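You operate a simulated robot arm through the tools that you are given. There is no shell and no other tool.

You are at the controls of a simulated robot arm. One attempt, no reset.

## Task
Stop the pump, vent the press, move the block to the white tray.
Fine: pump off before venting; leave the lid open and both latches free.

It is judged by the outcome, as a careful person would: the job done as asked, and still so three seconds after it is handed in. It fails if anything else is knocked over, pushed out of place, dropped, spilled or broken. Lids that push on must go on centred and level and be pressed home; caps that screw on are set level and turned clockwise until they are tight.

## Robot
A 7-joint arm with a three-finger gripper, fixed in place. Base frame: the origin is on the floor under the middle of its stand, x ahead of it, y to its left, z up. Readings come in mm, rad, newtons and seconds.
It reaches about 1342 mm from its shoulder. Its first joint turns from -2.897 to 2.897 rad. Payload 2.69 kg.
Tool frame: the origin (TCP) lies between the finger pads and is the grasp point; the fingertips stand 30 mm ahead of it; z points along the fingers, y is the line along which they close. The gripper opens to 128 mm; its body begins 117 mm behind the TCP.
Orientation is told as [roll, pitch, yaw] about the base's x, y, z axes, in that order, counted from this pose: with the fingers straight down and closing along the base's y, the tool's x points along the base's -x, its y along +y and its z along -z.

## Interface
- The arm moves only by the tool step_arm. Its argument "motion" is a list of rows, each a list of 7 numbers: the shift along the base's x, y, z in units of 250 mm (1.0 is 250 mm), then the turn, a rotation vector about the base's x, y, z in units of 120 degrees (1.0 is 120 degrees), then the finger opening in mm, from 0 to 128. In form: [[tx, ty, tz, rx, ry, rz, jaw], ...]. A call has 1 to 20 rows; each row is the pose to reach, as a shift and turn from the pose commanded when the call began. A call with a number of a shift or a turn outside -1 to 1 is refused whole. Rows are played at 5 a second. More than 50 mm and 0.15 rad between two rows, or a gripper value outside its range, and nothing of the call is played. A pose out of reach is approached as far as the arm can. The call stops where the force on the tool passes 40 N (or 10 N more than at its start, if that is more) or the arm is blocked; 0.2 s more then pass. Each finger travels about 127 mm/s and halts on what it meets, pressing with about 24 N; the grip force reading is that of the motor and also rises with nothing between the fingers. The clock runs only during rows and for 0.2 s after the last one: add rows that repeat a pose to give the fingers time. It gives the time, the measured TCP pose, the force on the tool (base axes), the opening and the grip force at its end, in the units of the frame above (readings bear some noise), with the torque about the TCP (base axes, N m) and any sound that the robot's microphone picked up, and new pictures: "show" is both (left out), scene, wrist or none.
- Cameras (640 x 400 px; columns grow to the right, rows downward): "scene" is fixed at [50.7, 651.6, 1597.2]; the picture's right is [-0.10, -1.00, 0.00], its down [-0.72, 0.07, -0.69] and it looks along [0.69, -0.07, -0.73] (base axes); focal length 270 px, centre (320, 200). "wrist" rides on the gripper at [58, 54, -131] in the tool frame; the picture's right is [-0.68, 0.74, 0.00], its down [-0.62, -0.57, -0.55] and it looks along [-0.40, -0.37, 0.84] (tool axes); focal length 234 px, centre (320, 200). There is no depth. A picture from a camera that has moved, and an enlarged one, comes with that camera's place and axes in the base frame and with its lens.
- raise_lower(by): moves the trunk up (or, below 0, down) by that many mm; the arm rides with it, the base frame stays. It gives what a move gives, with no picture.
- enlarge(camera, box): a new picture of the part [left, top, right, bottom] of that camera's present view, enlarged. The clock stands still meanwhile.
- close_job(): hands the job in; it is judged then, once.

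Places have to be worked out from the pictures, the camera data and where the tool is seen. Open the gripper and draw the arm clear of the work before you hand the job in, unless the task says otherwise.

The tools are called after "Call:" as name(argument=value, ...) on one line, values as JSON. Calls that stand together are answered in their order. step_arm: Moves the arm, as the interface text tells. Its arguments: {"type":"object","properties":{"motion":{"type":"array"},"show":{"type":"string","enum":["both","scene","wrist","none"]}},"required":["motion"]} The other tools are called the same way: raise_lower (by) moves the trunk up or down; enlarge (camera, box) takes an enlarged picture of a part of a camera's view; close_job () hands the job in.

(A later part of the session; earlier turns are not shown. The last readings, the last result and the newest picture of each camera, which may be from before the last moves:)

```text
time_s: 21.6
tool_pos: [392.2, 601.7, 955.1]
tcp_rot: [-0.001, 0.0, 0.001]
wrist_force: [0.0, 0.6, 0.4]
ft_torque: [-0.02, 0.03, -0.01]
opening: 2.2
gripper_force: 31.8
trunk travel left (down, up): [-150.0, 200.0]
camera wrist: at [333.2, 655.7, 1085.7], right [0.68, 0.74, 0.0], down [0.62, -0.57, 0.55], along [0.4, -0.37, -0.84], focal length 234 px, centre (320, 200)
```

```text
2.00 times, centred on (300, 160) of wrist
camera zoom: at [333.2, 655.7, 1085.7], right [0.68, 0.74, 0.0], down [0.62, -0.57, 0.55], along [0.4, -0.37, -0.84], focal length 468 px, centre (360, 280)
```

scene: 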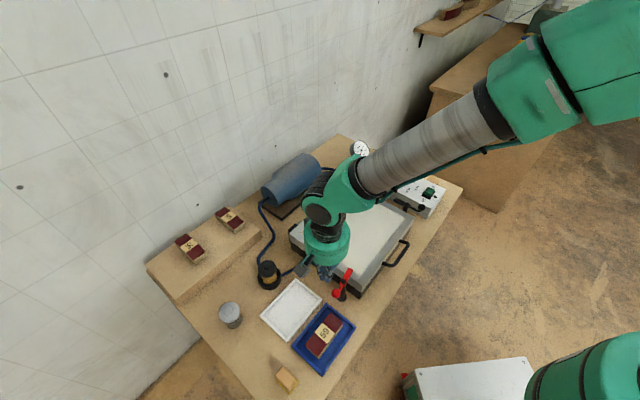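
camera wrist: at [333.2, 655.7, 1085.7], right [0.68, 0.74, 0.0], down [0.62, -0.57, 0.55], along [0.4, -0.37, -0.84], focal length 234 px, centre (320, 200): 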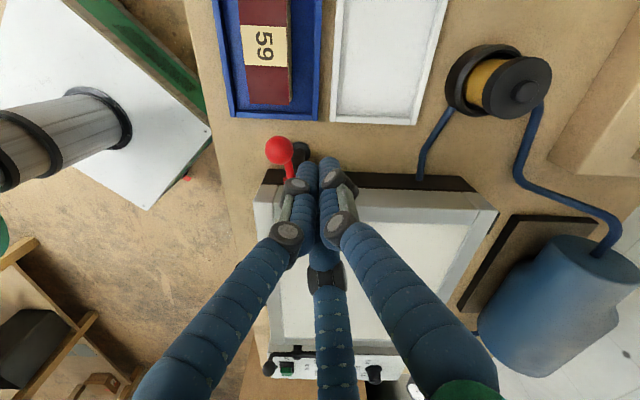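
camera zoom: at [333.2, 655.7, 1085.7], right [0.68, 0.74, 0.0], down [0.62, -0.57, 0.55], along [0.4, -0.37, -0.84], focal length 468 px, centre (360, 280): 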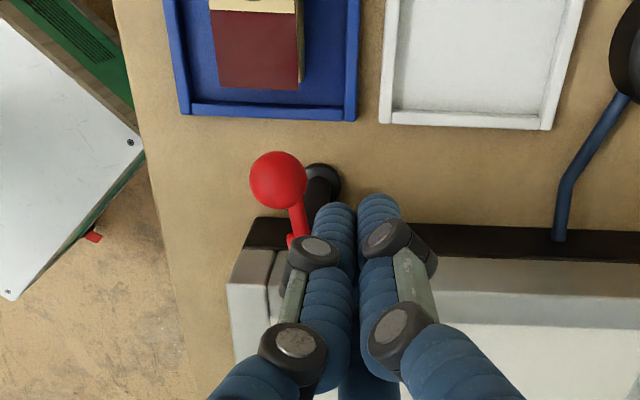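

The red ball is at (364.6, 577, 890) and the finger cluster sits about 10 mm clear of it. I'm lowering and sweeping it toward the bench front, as with the black latch.

Call:
step_arm(motion=[[0, 0, -0.11, 0, 0, 0, 0], [0, 0, -0.22, 0, 0, 0, 0], [-0.0008, -0.024, -0.22, 0, 0, 0, 0], [-0.0248, -0.0324, -0.22, 0, 0, 0, 0], [-0.0476, -0.044, -0.22, 0, 0, 0, 0], [-0.0688, -0.058, -0.22, 0, 0, 0, 0], [-0.088, -0.0744, -0.22, 0, 0, 0, 0], [-0.1052, -0.0932, -0.22, 0, 0, 0, 0], [-0.12, -0.1136, -0.22, 0, 0, 0, 0], [-0.132, -0.136, -0.22, 0, 0, 0, 0], [-0.1416, -0.1596, -0.22, 0, 0, 0, 0], [-0.1476, -0.1844, -0.22, 0, 0, 0, 0], [-0.1512, -0.2096, -0.22, 0, 0, 0, 0], [-0.1512, -0.2348, -0.22, 0, 0, 0, 0], [-0.1484, -0.26, -0.22, 0, 0, 0, 0], [-0.1456, -0.2744, -0.22, 0, 0, 0, 0]])

Call:
enlarge(camera="scene", box=[290, 220, 390, 310])

Call:
enlarge(camera="wrist", box=[200, 60, 400, 260])

```text
time_s: 25.0
tool_pos: [356.7, 534.1, 901.8]
tcp_rot: [-0.001, -0.001, 0.002]
wrist_force: [-0.9, 0.1, 0.5]
ft_torque: [-0.01, 0.0, 0.03]
opening: 1.9
gripper_force: 31.5
trunk travel left (down, up): [-150.0, 200.0]
camera wrist: at [297.3, 587.4, 1031.9], right [0.68, 0.74, 0.0], down [0.62, -0.57, 0.55], along [0.4, -0.37, -0.84], focal length 234 px, centre (320, 200)
```

scene: 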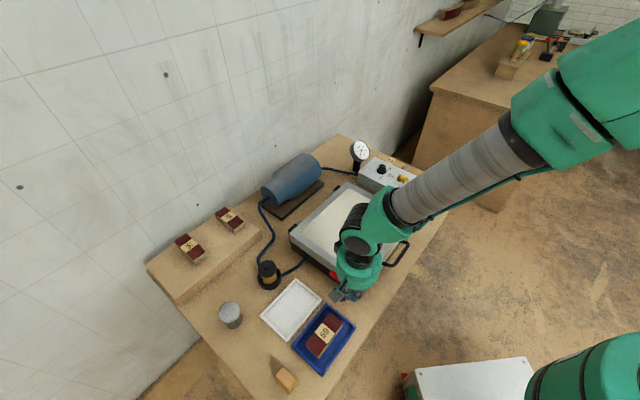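
wrist: 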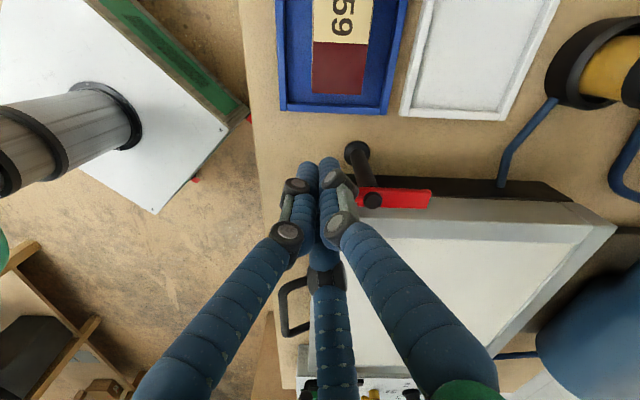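

```text
4.44 times, centred on (340, 265) of scene
camera zoom: at [50.7, 651.6, 1597.2], right [-0.1, -1.0, 0.0], down [-0.72, 0.07, -0.69], along [0.69, -0.07, -0.73], focal length 1199 px, centre (231, -89)
```

zoom: 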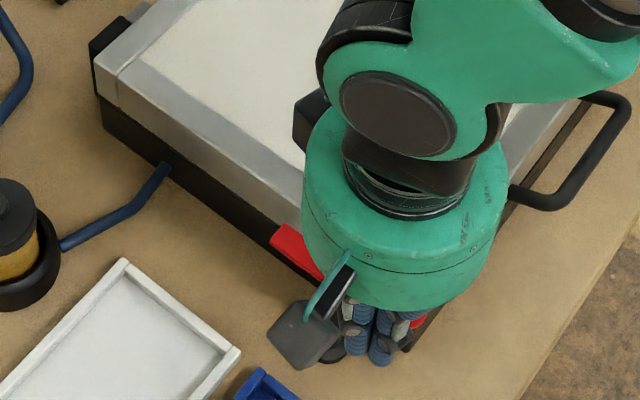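

```text
2.00 times, centred on (300, 160) of wrist
camera zoom: at [297.3, 587.4, 1031.9], right [0.68, 0.74, 0.0], down [0.62, -0.57, 0.55], along [0.4, -0.37, -0.84], focal length 468 px, centre (360, 280)
```

zoom: 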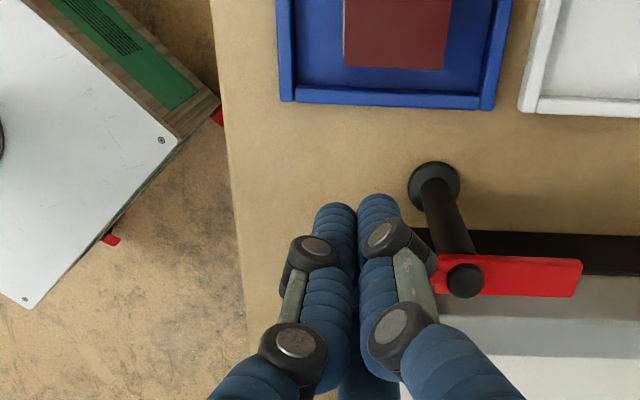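

Both latches now lie parallel to the lid edges, about 30 mm clear of the lid. I'm backing off and going over the front handle to measure it.

Call:
step_arm(motion=[[-0.006, 0.023, 0.0, 0, 0, 0, 0], [-0.006, 0.023, 0.16, 0, 0, 0, 0], [-0.006, 0.023, 0.32, 0, 0, 0, 0], [0.05, -0.05, 0.44, 0, 0, 0, 0], [0.16, -0.2, 0.48, 0, 0, 0, 0], [0.27, -0.35, 0.48, 0, 0, 0, 0], [0.38, -0.5, 0.48, 0, 0, 0, 0], [0.48, -0.65, 0.48, 0, 0, 0, 0], [0.53, -0.78, 0.48, 0, 0, 0, 0], [0.53, -0.78, 0.48, 0, 0, 0, 0]])

Call:
enlarge(camera="wrist", box=[180, 20, 400, 200])

Call:
enlarge(camera="scene", box=[330, 180, 430, 310])

```text
time_s: 27.2
tool_pos: [487.3, 337.5, 1020.5]
tcp_rot: [0.001, 0.001, 0.0]
wrist_force: [0.1, -0.6, 0.6]
ft_torque: [0.03, -0.02, 0.03]
opening: 2.3
gripper_force: 32.0
trunk travel left (down, up): [-150.0, 200.0]
camera wrist: at [428.7, 392.4, 1151.9], right [0.68, 0.74, 0.0], down [0.62, -0.57, 0.55], along [0.4, -0.37, -0.84], focal length 234 px, centre (320, 200)
```

scene: 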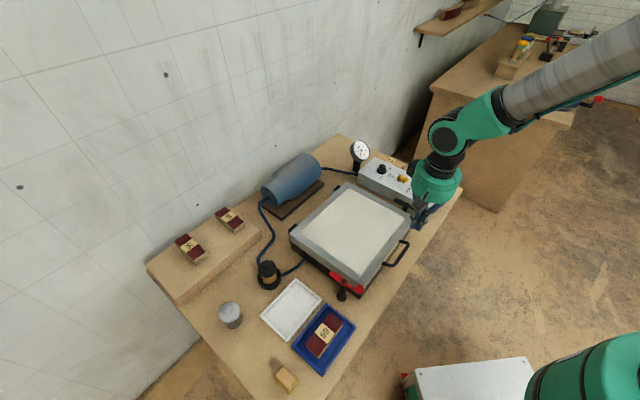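
wrist: 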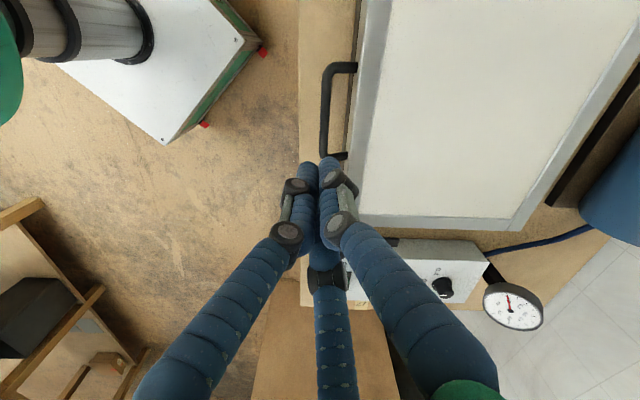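

```text
2.22 times, centred on (290, 110) of wrist
camera zoom: at [428.7, 392.4, 1151.9], right [0.68, 0.74, 0.0], down [0.62, -0.57, 0.55], along [0.4, -0.37, -0.84], focal length 520 px, centre (387, 400)
```

zoom: 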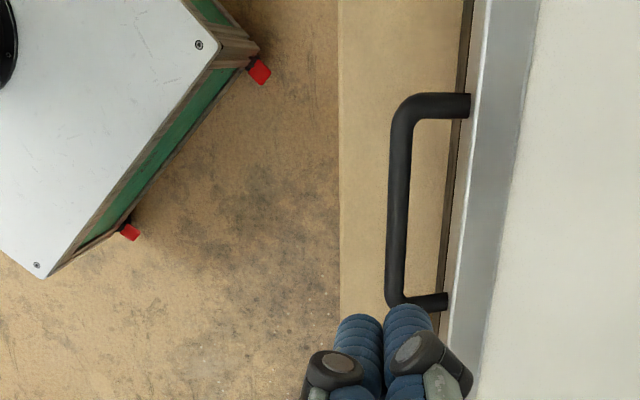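

```text
3.08 times, centred on (380, 245) of scene
camera zoom: at [50.7, 651.6, 1597.2], right [-0.1, -1.0, 0.0], down [-0.72, 0.07, -0.69], along [0.69, -0.07, -0.73], focal length 830 px, centre (135, 62)
```

zoom: 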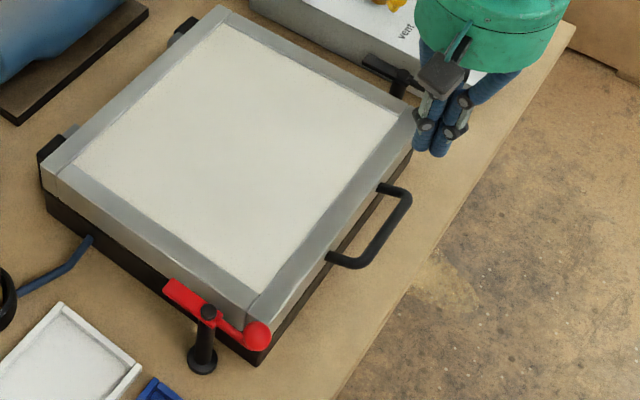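

The handle crossbar runs from about (446, 388) to (516, 321) at z≈868, roughly 36 mm in front of the lid. I'll yaw the gripper 45° to square it to the bar and back off in front of the handle with the fingers partly open.

Call:
step_arm(motion=[[-0.036, -0.024, 0, 0, 0, -0.054, 10], [-0.073, -0.048, 0, 0, 0, -0.108, 30], [-0.11, -0.072, 0, 0, 0, -0.162, 50], [-0.146, -0.096, 0, 0, 0, -0.216, 70], [-0.183, -0.12, 0, 0, 0, -0.27, 70], [-0.22, -0.144, 0, 0, 0, -0.324, 70], [-0.256, -0.168, 0, 0, 0, -0.3767, 70], [-0.256, -0.168, 0, 0, 0, -0.3767, 70]])

```text
time_s: 29.0
tool_pos: [423.8, 297.2, 1022.1]
tcp_rot: [-0.001, 0.0, -0.789]
wrist_force: [-0.4, 0.1, -0.6]
ft_torque: [-0.02, -0.04, -0.01]
opening: 70.0
gripper_force: 0.0
trunk travel left (down, up): [-150.0, 200.0]
camera wrist: at [421.0, 376.6, 1152.3], right [1.0, 0.04, 0.0], down [0.03, -0.84, 0.55], along [0.02, -0.55, -0.84], focal length 234 px, centre (320, 200)
```

scene: 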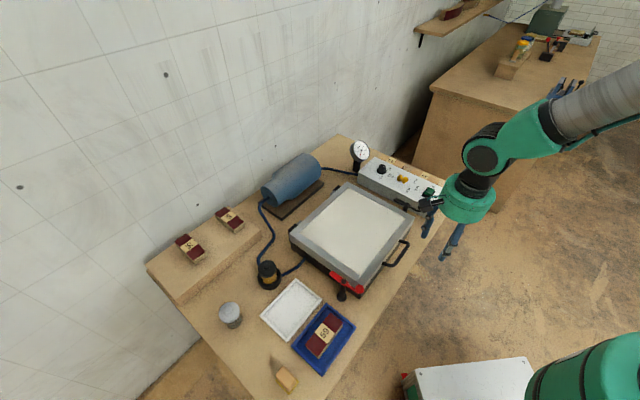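
wrist: 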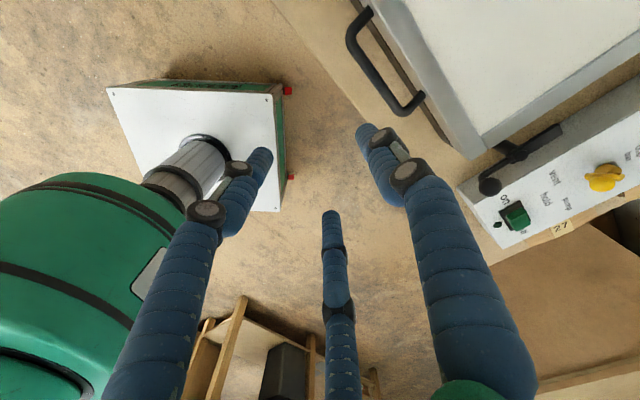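

Yaw is done. Next I tilt the gripper 60° about the bar direction so it points forward and 30° down toward the press, checking the arm can hold that pose.

Call:
step_arm(motion=[[0, 0, 0, 0.0444, -0.044, 0, 70], [0, 0, 0, 0.0888, -0.088, 0, 70], [0, 0, 0, 0.1331, -0.132, 0, 70], [0, 0, 0, 0.1775, -0.176, 0, 70], [0, 0, 0, 0.2219, -0.22, 0, 70], [0, 0, 0, 0.2663, -0.264, 0, 70], [0, 0, 0, 0.3106, -0.308, 0, 70], [0, 0, 0, 0.355, -0.352, 0, 70], [0, 0, 0, 0.355, -0.352, 0, 70]])

```text
time_s: 31.0
tool_pos: [423.0, 298.4, 1022.9]
tcp_rot: [1.049, 0.004, -0.784]
wrist_force: [-0.3, -0.4, 0.2]
ft_torque: [0.02, 0.04, 0.0]
opening: 70.1
gripper_force: 0.0
out of reach, approached as far as the arm can: row 7
trunk travel left (down, up): [-150.0, 200.0]
camera wrist: at [321.5, 277.5, 1134.5], right [0.74, -0.22, 0.64], down [-0.1, -0.97, -0.22], along [0.66, 0.1, -0.74], focal length 234 px, centre (320, 200)
```

scene: 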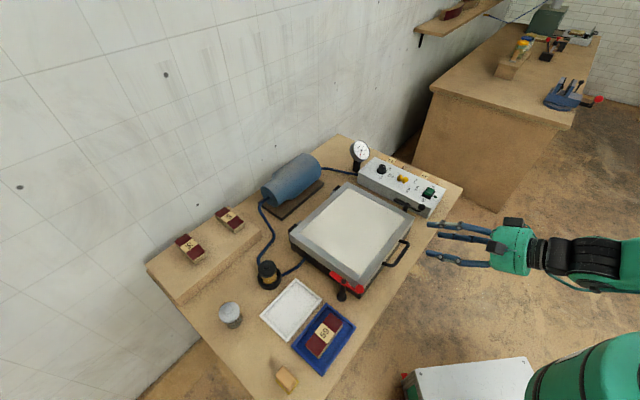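
wrist: 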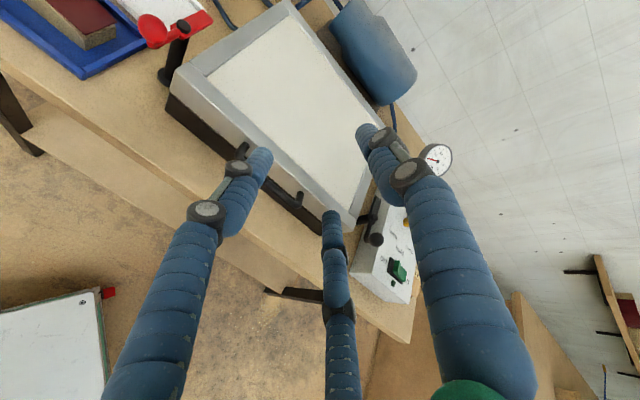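

The pose was reached (roll 1.049, yaw −0.784). I'm lowering to the pre-approach point in front of and above the handle bar to check alignment.

Call:
step_arm(motion=[[-0.005, -0.006, -0.13, 0, 0, 0, 70], [-0.01, -0.013, -0.27, 0, 0, 0, 70], [-0.016, -0.02, -0.4, 0, 0, 0, 70], [-0.016, -0.02, -0.4, 0, 0, 0, 70]])

Call:
enlarge(camera="scene", box=[370, 190, 470, 290])

Call:
enlarge(camera="wrist", box=[200, 80, 440, 280])

```text
time_s: 32.0
tool_pos: [421.7, 291.6, 923.7]
tcp_rot: [1.047, 0.006, -0.784]
wrist_force: [-0.2, -0.5, 0.4]
ft_torque: [0.01, 0.02, 0.04]
opening: 69.9
gripper_force: 0.0
trunk travel left (down, up): [-150.0, 200.0]
camera wrist: at [319.0, 272.0, 1035.3], right [0.74, -0.22, 0.63], down [-0.1, -0.97, -0.22], along [0.66, 0.1, -0.74], focal length 234 px, centre (320, 200)
```

scene: 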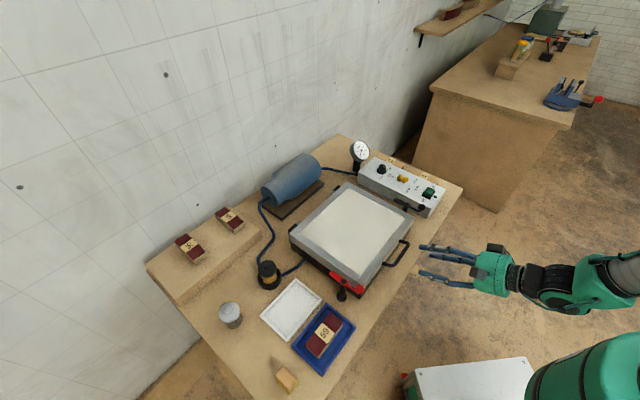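
wrist: 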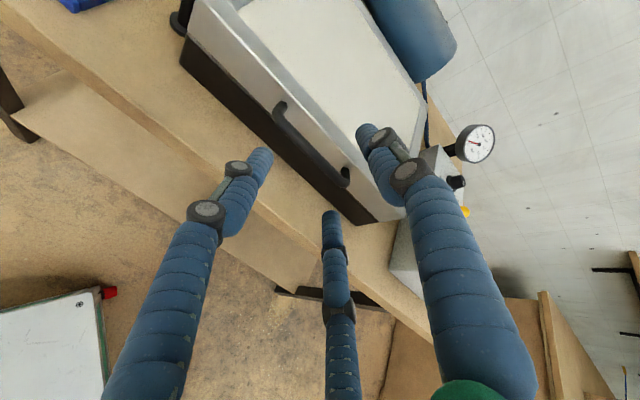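

```text
4.00 times, centred on (420, 240) of scene
camera zoom: at [50.7, 651.6, 1597.2], right [-0.1, -1.0, 0.0], down [-0.72, 0.07, -0.69], along [0.69, -0.07, -0.73], focal length 1079 px, centre (-80, 40)
```

zoom: 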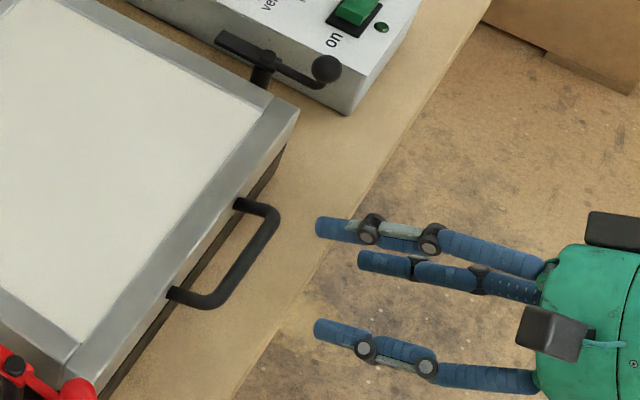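

```text
2.00 times, centred on (320, 180) of wrist
camera zoom: at [319.0, 272.0, 1035.3], right [0.74, -0.22, 0.63], down [-0.1, -0.97, -0.22], along [0.66, 0.1, -0.74], focal length 468 px, centre (320, 240)
```

zoom: 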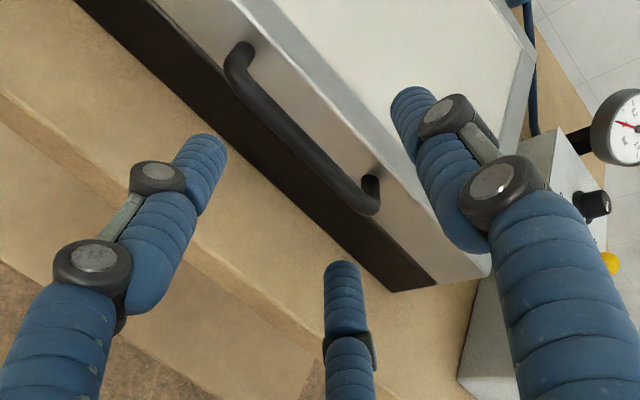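

Triangulating the bar from both views gives mid-point (490, 351.5, 853), attached at mid-height of the lid frame. I'm flattening the approach to about 10° below horizontal and moving to a pre-grasp point 70 mm short of the bar.

Call:
step_arm(motion=[[0.0158, 0.0078, -0.0486, 0.0236, -0.0235, 0, 65], [0.0317, 0.0157, -0.0971, 0.0473, -0.047, 0, 60], [0.0475, 0.0235, -0.1457, 0.0709, -0.0705, 0, 60], [0.0634, 0.0314, -0.1942, 0.0946, -0.094, 0, 60], [0.0792, 0.0392, -0.2428, 0.1182, -0.1175, 0, 60], [0.0792, 0.0392, -0.2428, 0.1182, -0.1175, 0, 60]])

Call:
enlarge(camera="scene", box=[370, 190, 470, 290])

Call:
enlarge(camera="wrist", box=[200, 80, 440, 280])

```text
time_s: 33.4
tool_pos: [440.7, 301.5, 862.1]
tcp_rot: [1.396, 0.007, -0.782]
wrist_force: [-0.5, -0.6, -0.1]
ft_torque: [0.01, 0.01, 0.0]
opening: 60.2
gripper_force: 0.0
trunk travel left (down, up): [-150.0, 200.0]
camera wrist: at [314.7, 258.1, 937.4], right [0.57, -0.39, 0.72], down [-0.02, -0.88, -0.47], along [0.82, 0.26, -0.51], focal length 234 px, centre (320, 200)
```

scene: 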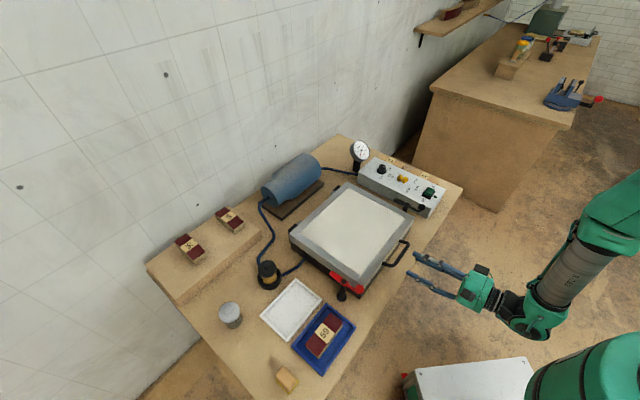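
wrist: 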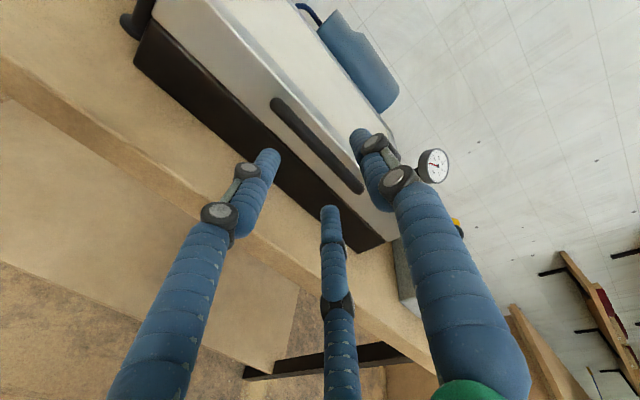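

```text
4.00 times, centred on (420, 240) of scene
camera zoom: at [50.7, 651.6, 1597.2], right [-0.1, -1.0, 0.0], down [-0.72, 0.07, -0.69], along [0.69, -0.07, -0.73], focal length 1079 px, centre (-80, 40)
```

zoom: 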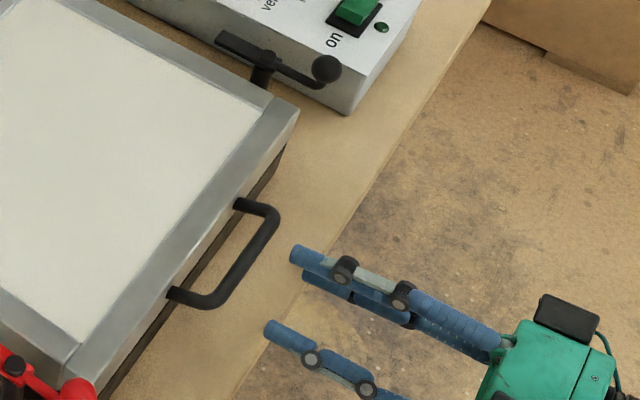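

```text
2.00 times, centred on (320, 180) of wrist
camera zoom: at [314.7, 258.1, 937.4], right [0.57, -0.39, 0.72], down [-0.02, -0.88, -0.47], along [0.82, 0.26, -0.51], focal length 468 px, centre (320, 240)
```

zoom: 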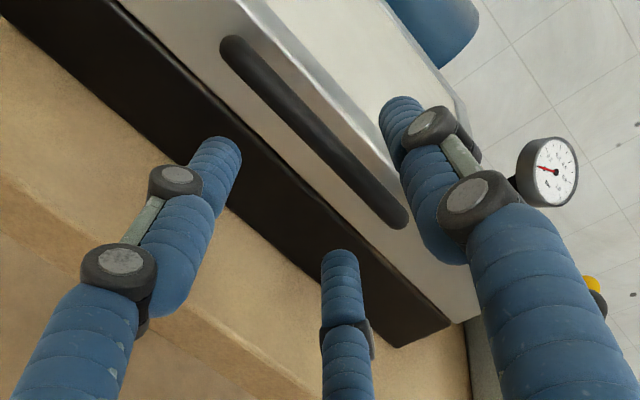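

The gripper is lined up: the bar is 70 mm ahead along the tool axis and only about 6 mm off centre. I'm advancing 56 mm so the fingers straddle the bar, with one above and two below.

Call:
step_arm(motion=[[0.039, 0.039, -0.01, 0, 0, 0, 60], [0.078, 0.078, -0.02, 0, 0, 0, 60], [0.117, 0.117, -0.029, 0, 0, 0, 60], [0.1555, 0.1566, -0.039, 0, 0, 0, 60], [0.1555, 0.1566, -0.039, 0, 0, 0, 60]])

Call:
enlarge(camera="scene", box=[370, 190, 450, 270])

Call:
enlarge(camera="wrist", box=[200, 80, 440, 280])

```text
time_s: 34.6
tool_pos: [480.4, 341.3, 850.5]
tcp_rot: [1.396, 0.01, -0.778]
wrist_force: [1.2, 0.1, -0.5]
ft_torque: [0.01, 0.01, -0.02]
opening: 60.0
gripper_force: 0.0
trunk travel left (down, up): [-150.0, 200.0]
camera wrist: at [354.4, 296.4, 927.3], right [0.58, -0.39, 0.72], down [-0.01, -0.88, -0.47], along [0.82, 0.26, -0.51], focal length 234 px, centre (320, 200)
```

scene: 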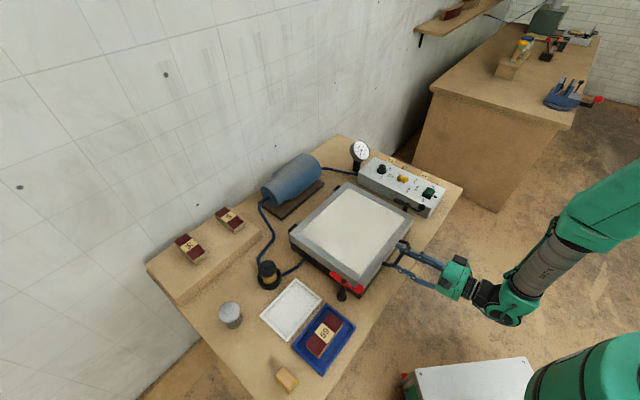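
wrist: 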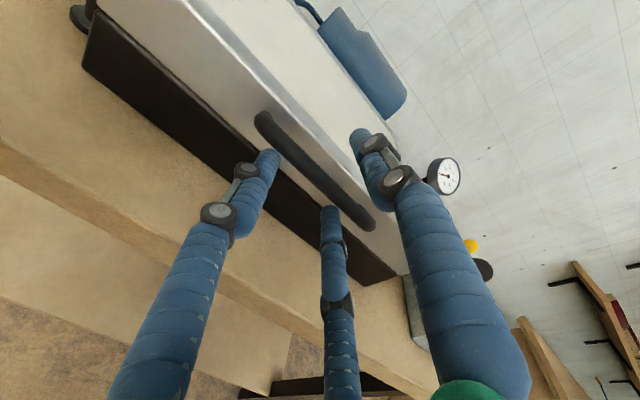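

```text
5.00 times, centred on (410, 230) of scene
camera zoom: at [50.7, 651.6, 1597.2], right [-0.1, -1.0, 0.0], down [-0.72, 0.07, -0.69], along [0.69, -0.07, -0.73], focal length 1348 px, centre (-130, 50)
```

zoom: 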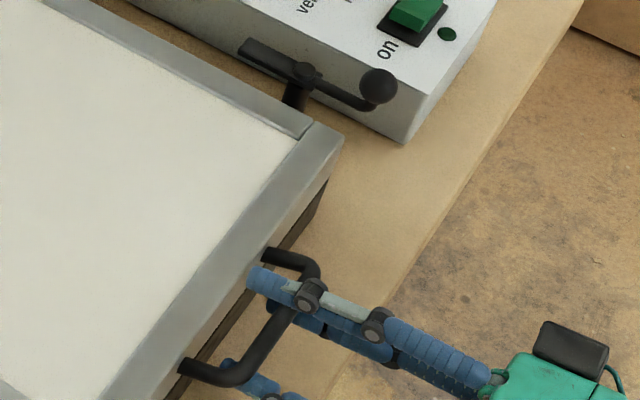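

```text
2.00 times, centred on (320, 180) of wrist
camera zoom: at [354.4, 296.4, 927.3], right [0.58, -0.39, 0.72], down [-0.01, -0.88, -0.47], along [0.82, 0.26, -0.51], focal length 468 px, centre (320, 240)
```

zoom: 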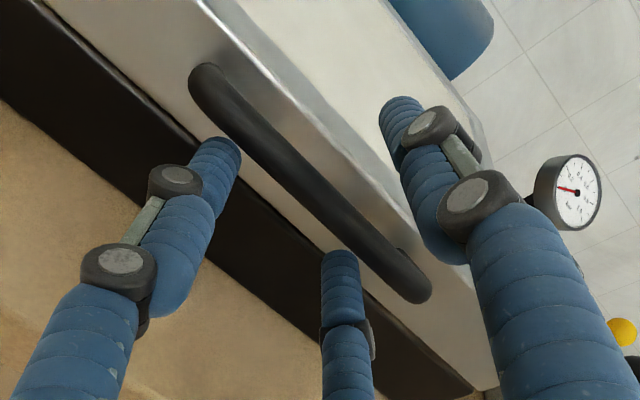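

The bar is between the fingers, one above and two below. I'm closing to a loose cage of about 26 mm.

Call:
step_arm(motion=[[0, 0, 0, 0, 0, 0, 45], [0, 0, 0, 0, 0, 0, 32], [0, 0, 0, 0, 0, 0, 26], [0, 0, 0, 0, 0, 0, 26]])

Call:
enlarge(camera="scene", box=[370, 190, 450, 270])

Call:
enlarge(camera="wrist", box=[200, 80, 440, 280])

```text
time_s: 35.6
tool_pos: [479.5, 339.0, 851.0]
tcp_rot: [1.394, 0.009, -0.78]
wrist_force: [-1.7, -0.6, -3.5]
ft_torque: [-0.03, 0.0, 0.04]
opening: 26.9
gripper_force: 0.5
trunk travel left (down, up): [-150.0, 200.0]
camera wrist: at [354.1, 296.1, 927.3], right [0.58, -0.39, 0.72], down [-0.01, -0.88, -0.47], along [0.82, 0.26, -0.51], focal length 234 px, centre (320, 200)
```

scene: 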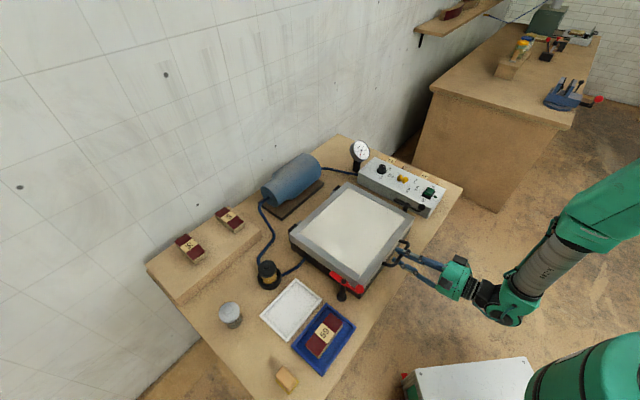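
wrist: 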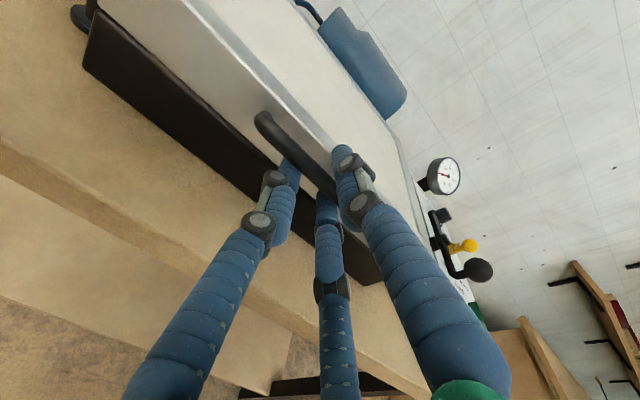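

```text
5.00 times, centred on (410, 230) of scene
camera zoom: at [50.7, 651.6, 1597.2], right [-0.1, -1.0, 0.0], down [-0.72, 0.07, -0.69], along [0.69, -0.07, -0.73], focal length 1348 px, centre (-130, 50)
```

zoom: 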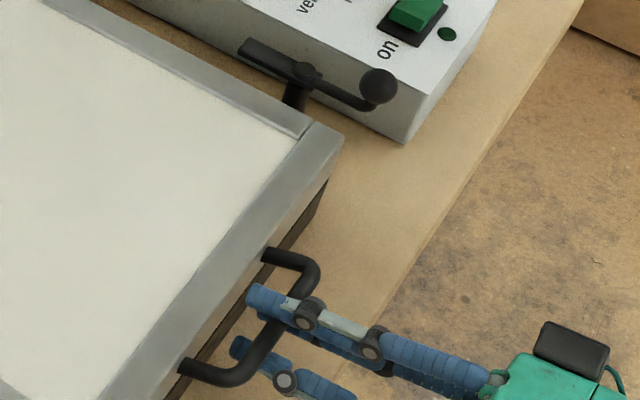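

```text
2.00 times, centred on (320, 180) of wrist
camera zoom: at [354.1, 296.1, 927.3], right [0.58, -0.39, 0.72], down [-0.01, -0.88, -0.47], along [0.82, 0.26, -0.51], focal length 468 px, centre (320, 240)
```

zoom: 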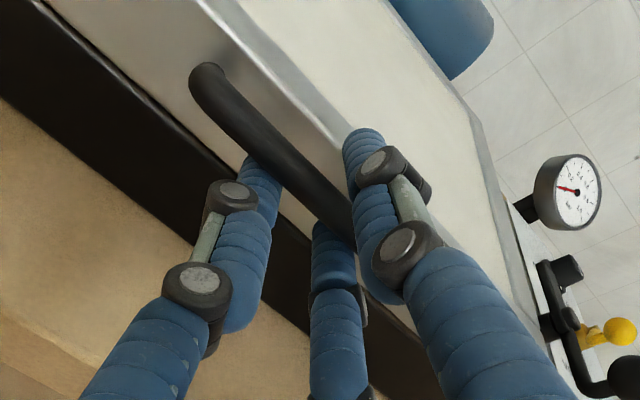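

The cage has closed to 27 mm and the lower fingers are just touching the bar. I'll lift about 18 mm along the lid's arc as a test and read the force.

Call:
step_arm(motion=[[0.0007, 0.0007, 0.0184, -0.004, 0.004, 0, 26], [0.0014, 0.0014, 0.0368, -0.008, 0.008, 0, 26], [0.002, 0.002, 0.0552, -0.012, 0.012, 0, 26], [0.0028, 0.0028, 0.0736, -0.016, 0.0159, 0, 26]])

Call:
enlarge(camera="wrist", box=[120, 0, 440, 280])

Call:
enlarge(camera="scene", box=[280, 170, 440, 310])

```text
time_s: 36.6
tool_pos: [481.3, 342.5, 869.7]
tcp_rot: [1.351, 0.009, -0.779]
wrist_force: [-1.4, -1.6, -0.8]
ft_torque: [-0.01, 0.03, 0.04]
opening: 26.7
gripper_force: 0.1
trunk travel left (down, up): [-150.0, 200.0]
camera wrist: at [357.7, 299.3, 951.4], right [0.6, -0.36, 0.71], down [-0.03, -0.9, -0.44], along [0.8, 0.24, -0.55], focal length 234 px, centre (320, 200)
```

scene: 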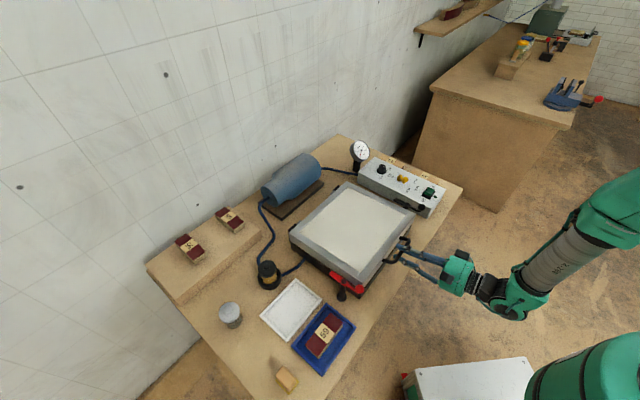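
wrist: 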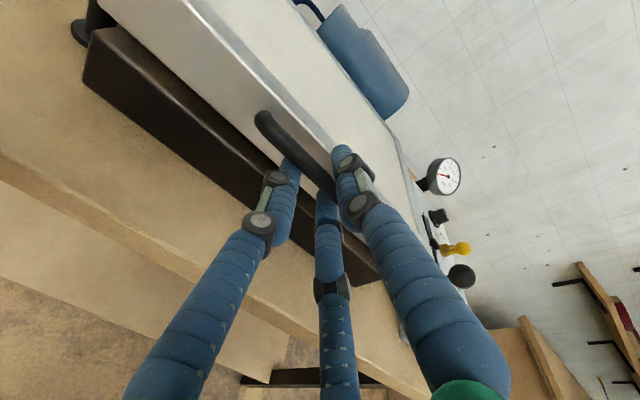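

```text
1.43 times, centred on (280, 140) of wrist
camera zoom: at [357.7, 299.3, 951.4], right [0.6, -0.36, 0.71], down [-0.03, -0.9, -0.44], along [0.8, 0.24, -0.55], focal length 334 px, centre (377, 286)
```

zoom: 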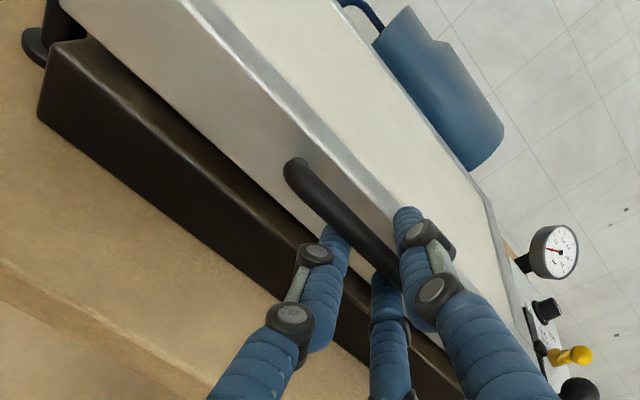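

```text
2.86 times, centred on (360, 240) of scene
camera zoom: at [50.7, 651.6, 1597.2], right [-0.1, -1.0, 0.0], down [-0.72, 0.07, -0.69], along [0.69, -0.07, -0.73], focal length 771 px, centre (206, 86)
```

zoom: 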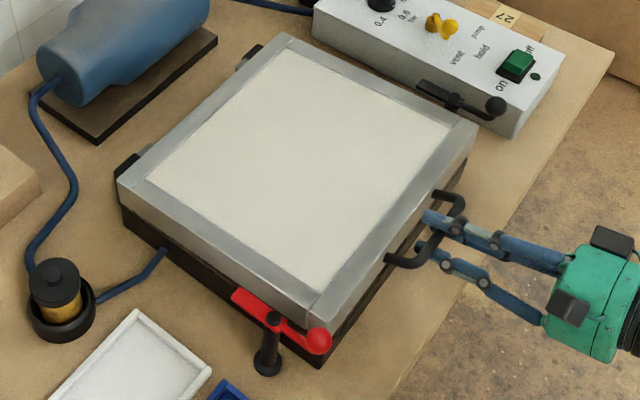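

The lid is lifting cleanly; a gap shows beneath it and the force is small. I'm continuing along the hinge arc to about 27° with matched gripper rotation.

Call:
step_arm(motion=[[0.004, 0.004, 0.0486, -0.0105, 0.0104, 0, 26], [0.0079, 0.0079, 0.0973, -0.021, 0.0208, 0, 26], [0.0142, 0.0142, 0.1455, -0.0315, 0.0313, 0, 26], [0.0205, 0.0206, 0.1936, -0.042, 0.0417, 0, 26], [0.0291, 0.0293, 0.241, -0.0525, 0.0521, 0, 26], [0.0377, 0.038, 0.2884, -0.063, 0.0626, 0, 26], [0.0487, 0.049, 0.335, -0.0735, 0.073, 0, 26], [0.0596, 0.06, 0.3813, -0.0841, 0.0835, 0, 26], [0.0728, 0.0733, 0.4266, -0.0946, 0.0939, 0, 26], [0.086, 0.0866, 0.4718, -0.1051, 0.1043, 0, 26], [0.1013, 0.102, 0.5157, -0.1156, 0.1148, 0, 26], [0.1167, 0.1176, 0.5595, -0.1261, 0.1252, 0, 26]])

Call:
enlarge(camera="wrist", box=[200, 80, 440, 280])

Call:
enlarge(camera="scene", box=[280, 150, 440, 310])

```text
time_s: 39.2
tool_pos: [509.0, 371.5, 1010.7]
tcp_rot: [0.975, 0.007, -0.785]
wrist_force: [-0.2, -0.3, -0.3]
ft_torque: [0.0, 0.01, 0.03]
opening: 25.7
gripper_force: 0.1
trunk travel left (down, up): [-150.0, 200.0]
camera wrist: at [412.4, 357.2, 1127.9], right [0.77, -0.19, 0.61], down [-0.11, -0.98, -0.17], along [0.63, 0.06, -0.78], focal length 234 px, centre (320, 200)
```

scene: 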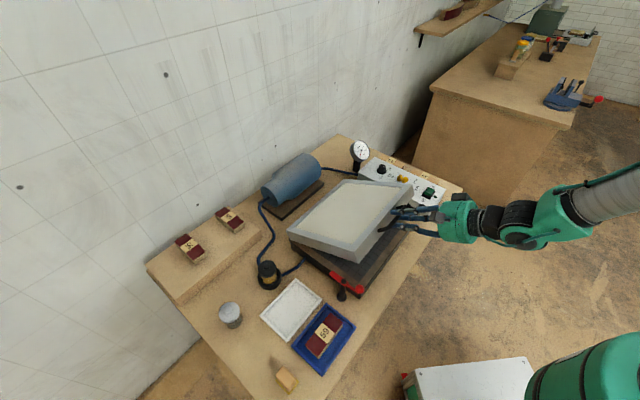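
wrist: 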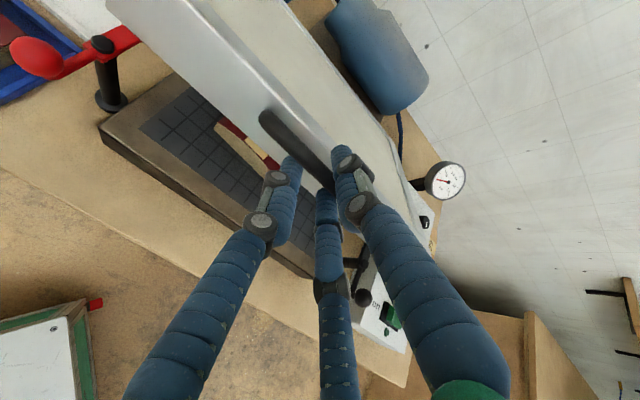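

```text
2.00 times, centred on (320, 180) of wrist
camera zoom: at [412.4, 357.2, 1127.9], right [0.77, -0.19, 0.61], down [-0.11, -0.98, -0.17], along [0.63, 0.06, -0.78], focal length 468 px, centre (320, 240)
```

zoom: 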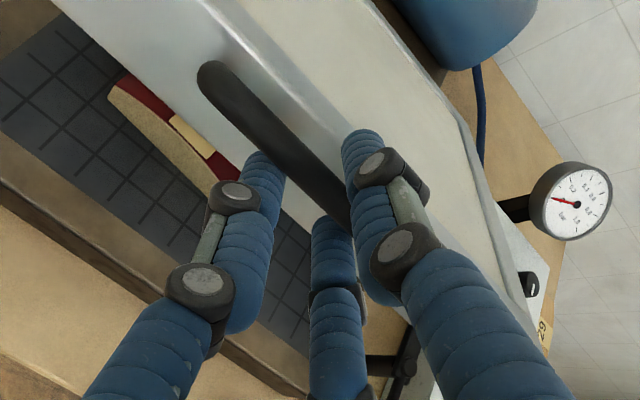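

```text
2.50 times, centred on (360, 230) of scene
camera zoom: at [50.7, 651.6, 1597.2], right [-0.1, -1.0, 0.0], down [-0.72, 0.07, -0.69], along [0.69, -0.07, -0.73], focal length 674 px, centre (220, 125)
```

zoom: 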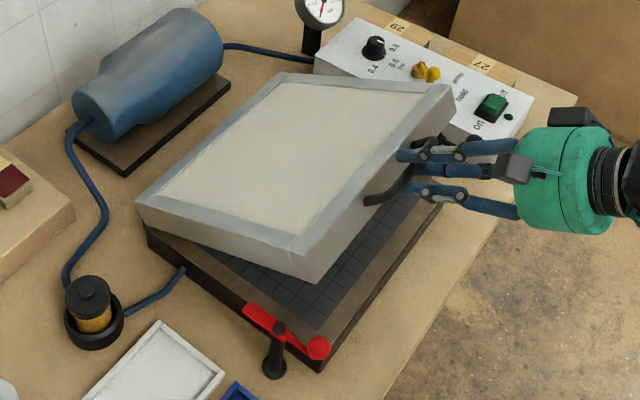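

The lid is at about 27°, the bar is captive, and I can see the block on the gridded plate. I'm continuing the arc to about 62°.

Call:
step_arm(motion=[[0.0175, 0.0176, 0.0422, -0.0105, 0.0105, 0, 26], [0.035, 0.0352, 0.0844, -0.0211, 0.0209, 0, 26], [0.0545, 0.0548, 0.1248, -0.0316, 0.0313, 0, 26], [0.074, 0.0745, 0.1652, -0.042, 0.0417, 0, 26], [0.0954, 0.096, 0.2036, -0.0526, 0.0522, 0, 26], [0.1168, 0.1176, 0.242, -0.0631, 0.0627, 0, 26], [0.14, 0.141, 0.2782, -0.0736, 0.0731, 0, 26], [0.1633, 0.1645, 0.3143, -0.0841, 0.0835, 0, 26], [0.1883, 0.1896, 0.348, -0.0946, 0.094, 0, 26], [0.2133, 0.2148, 0.3818, -0.1051, 0.1044, 0, 26], [0.2529, 0.2547, 0.4292, -0.1209, 0.12, 0, 26], [0.2805, 0.2825, 0.4584, -0.1314, 0.1305, 0, 26], [0.3082, 0.3104, 0.4876, -0.1419, 0.1409, 0, 26], [0.3372, 0.3396, 0.514, -0.1525, 0.1514, 0, 26], [0.3663, 0.3689, 0.5405, -0.163, 0.1618, 0, 26], [0.3965, 0.3994, 0.564, -0.1735, 0.1723, 0, 26], [0.4268, 0.4298, 0.5875, -0.184, 0.1827, 0, 26]])

Call:
enlarge(camera="wrist", box=[200, 80, 440, 280])

Call:
enlarge(camera="scene", box=[280, 110, 440, 310])

```text
time_s: 42.8
tool_pos: [617.1, 479.1, 1157.3]
tcp_rot: [0.433, 0.002, -0.789]
wrist_force: [-0.2, 0.0, -0.1]
ft_torque: [-0.01, 0.02, -0.05]
opening: 26.0
gripper_force: 0.0
out of reach, approached as far as the arm can: row 11, 12
trunk travel left (down, up): [-150.0, 200.0]
camera wrist: at [570.3, 515.8, 1297.3], right [0.95, -0.01, 0.31], down [-0.09, -0.96, 0.26], along [0.29, -0.27, -0.92], focal length 234 px, centre (320, 200)
```

scene: 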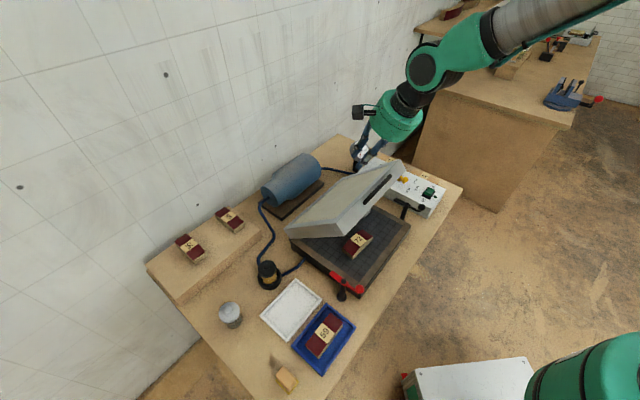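
wrist: 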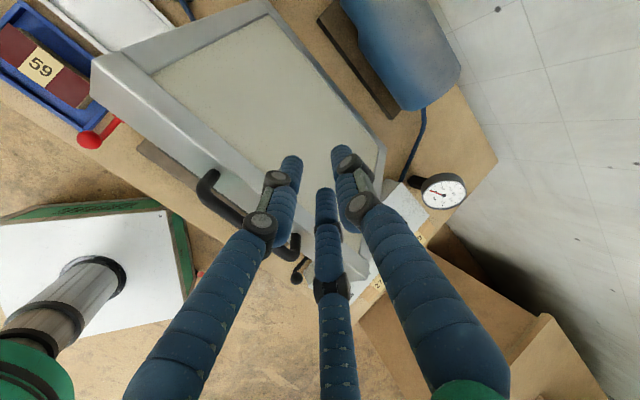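

```text
2.00 times, centred on (320, 180) of wrist
camera zoom: at [570.3, 515.8, 1297.3], right [0.95, -0.01, 0.31], down [-0.09, -0.96, 0.26], along [0.29, -0.27, -0.92], focal length 468 px, centre (320, 240)
```

zoom: 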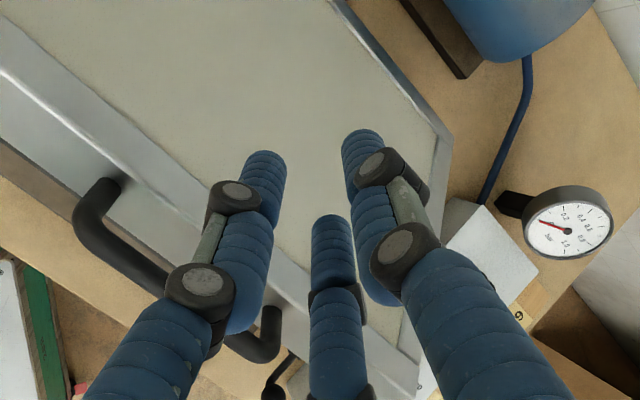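

```text
2.00 times, centred on (360, 210) of scene
camera zoom: at [50.7, 651.6, 1597.2], right [-0.1, -1.0, 0.0], down [-0.72, 0.07, -0.69], along [0.69, -0.07, -0.73], focal length 539 px, centre (240, 180)
```

zoom: 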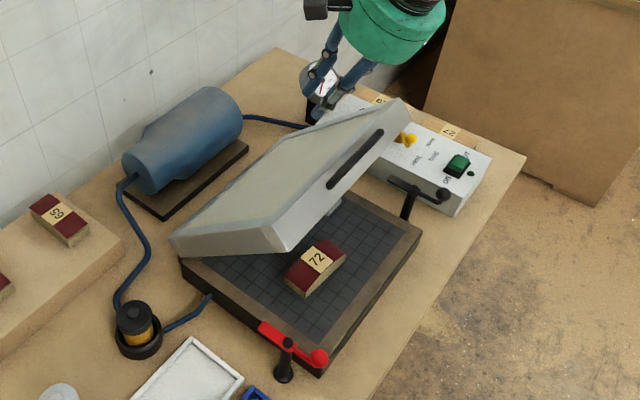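

The bar slipped out past the fingertips because I overestimated the hinge radius. The lid is holding on its own at roughly 45°. I'll take the fingers up and over to the front, point them straight down and close them, so I can push the bar on toward vertical.

Call:
step_arm(motion=[[0, 0, 0.16, 0, 0, 0, 26], [-0.06, -0.06, 0.28, -0.03, 0.029, 0, 20], [-0.12, -0.12, 0.28, -0.06, 0.059, 0, 10], [-0.18, -0.18, 0.26, -0.09, 0.088, 0, 0], [-0.24, -0.24, 0.24, -0.12, 0.117, 0, 0], [-0.292, -0.296, 0.2, -0.1472, 0.1462, 0, 0], [-0.292, -0.296, 0.2, -0.1472, 0.1462, 0, 0]])

Call:
enlarge(camera="wrist", box=[160, 0, 480, 200])

Call:
enlarge(camera="scene", box=[280, 110, 440, 310])

```text
time_s: 44.4
tool_pos: [543.6, 406.1, 1208.3]
tcp_rot: [-0.001, -0.001, -0.789]
wrist_force: [-0.1, 0.7, -0.1]
ft_torque: [0.01, 0.04, -0.02]
opening: 2.5
gripper_force: 23.7
trunk travel left (down, up): [-150.0, 200.0]
camera wrist: at [540.4, 484.5, 1338.8], right [1.0, 0.04, 0.0], down [0.03, -0.83, 0.55], along [0.02, -0.55, -0.84], focal length 234 px, centre (320, 200)
```

scene: 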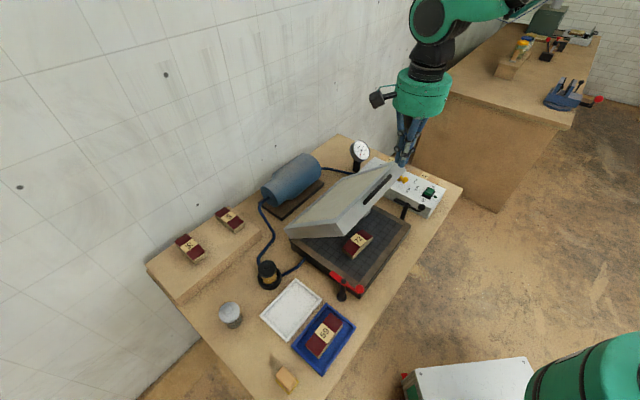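
wrist: 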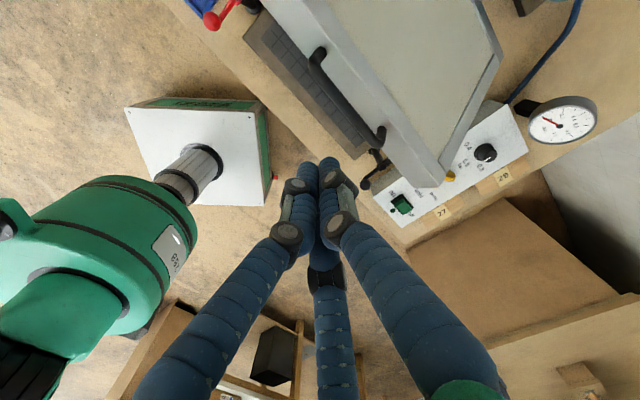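

```text
2.00 times, centred on (320, 100) of wrist
camera zoom: at [540.4, 484.5, 1338.8], right [1.0, 0.04, 0.0], down [0.03, -0.83, 0.55], along [0.02, -0.55, -0.84], focal length 468 px, centre (320, 400)
```

zoom: 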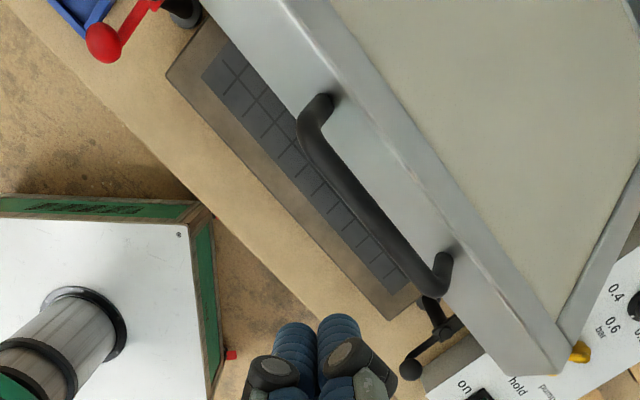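

```text
2.00 times, centred on (360, 210) of scene
camera zoom: at [50.7, 651.6, 1597.2], right [-0.1, -1.0, 0.0], down [-0.72, 0.07, -0.69], along [0.69, -0.07, -0.73], focal length 539 px, centre (240, 180)
```

zoom: 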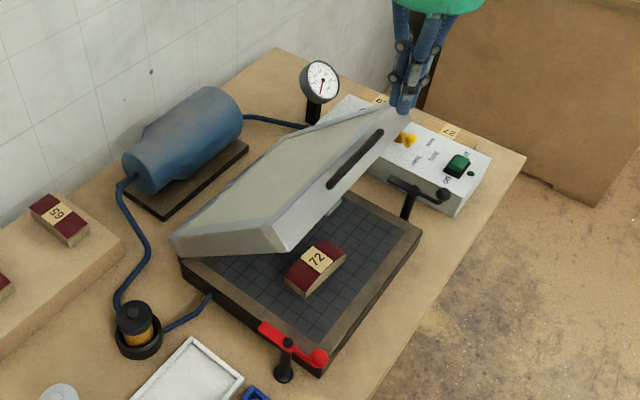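

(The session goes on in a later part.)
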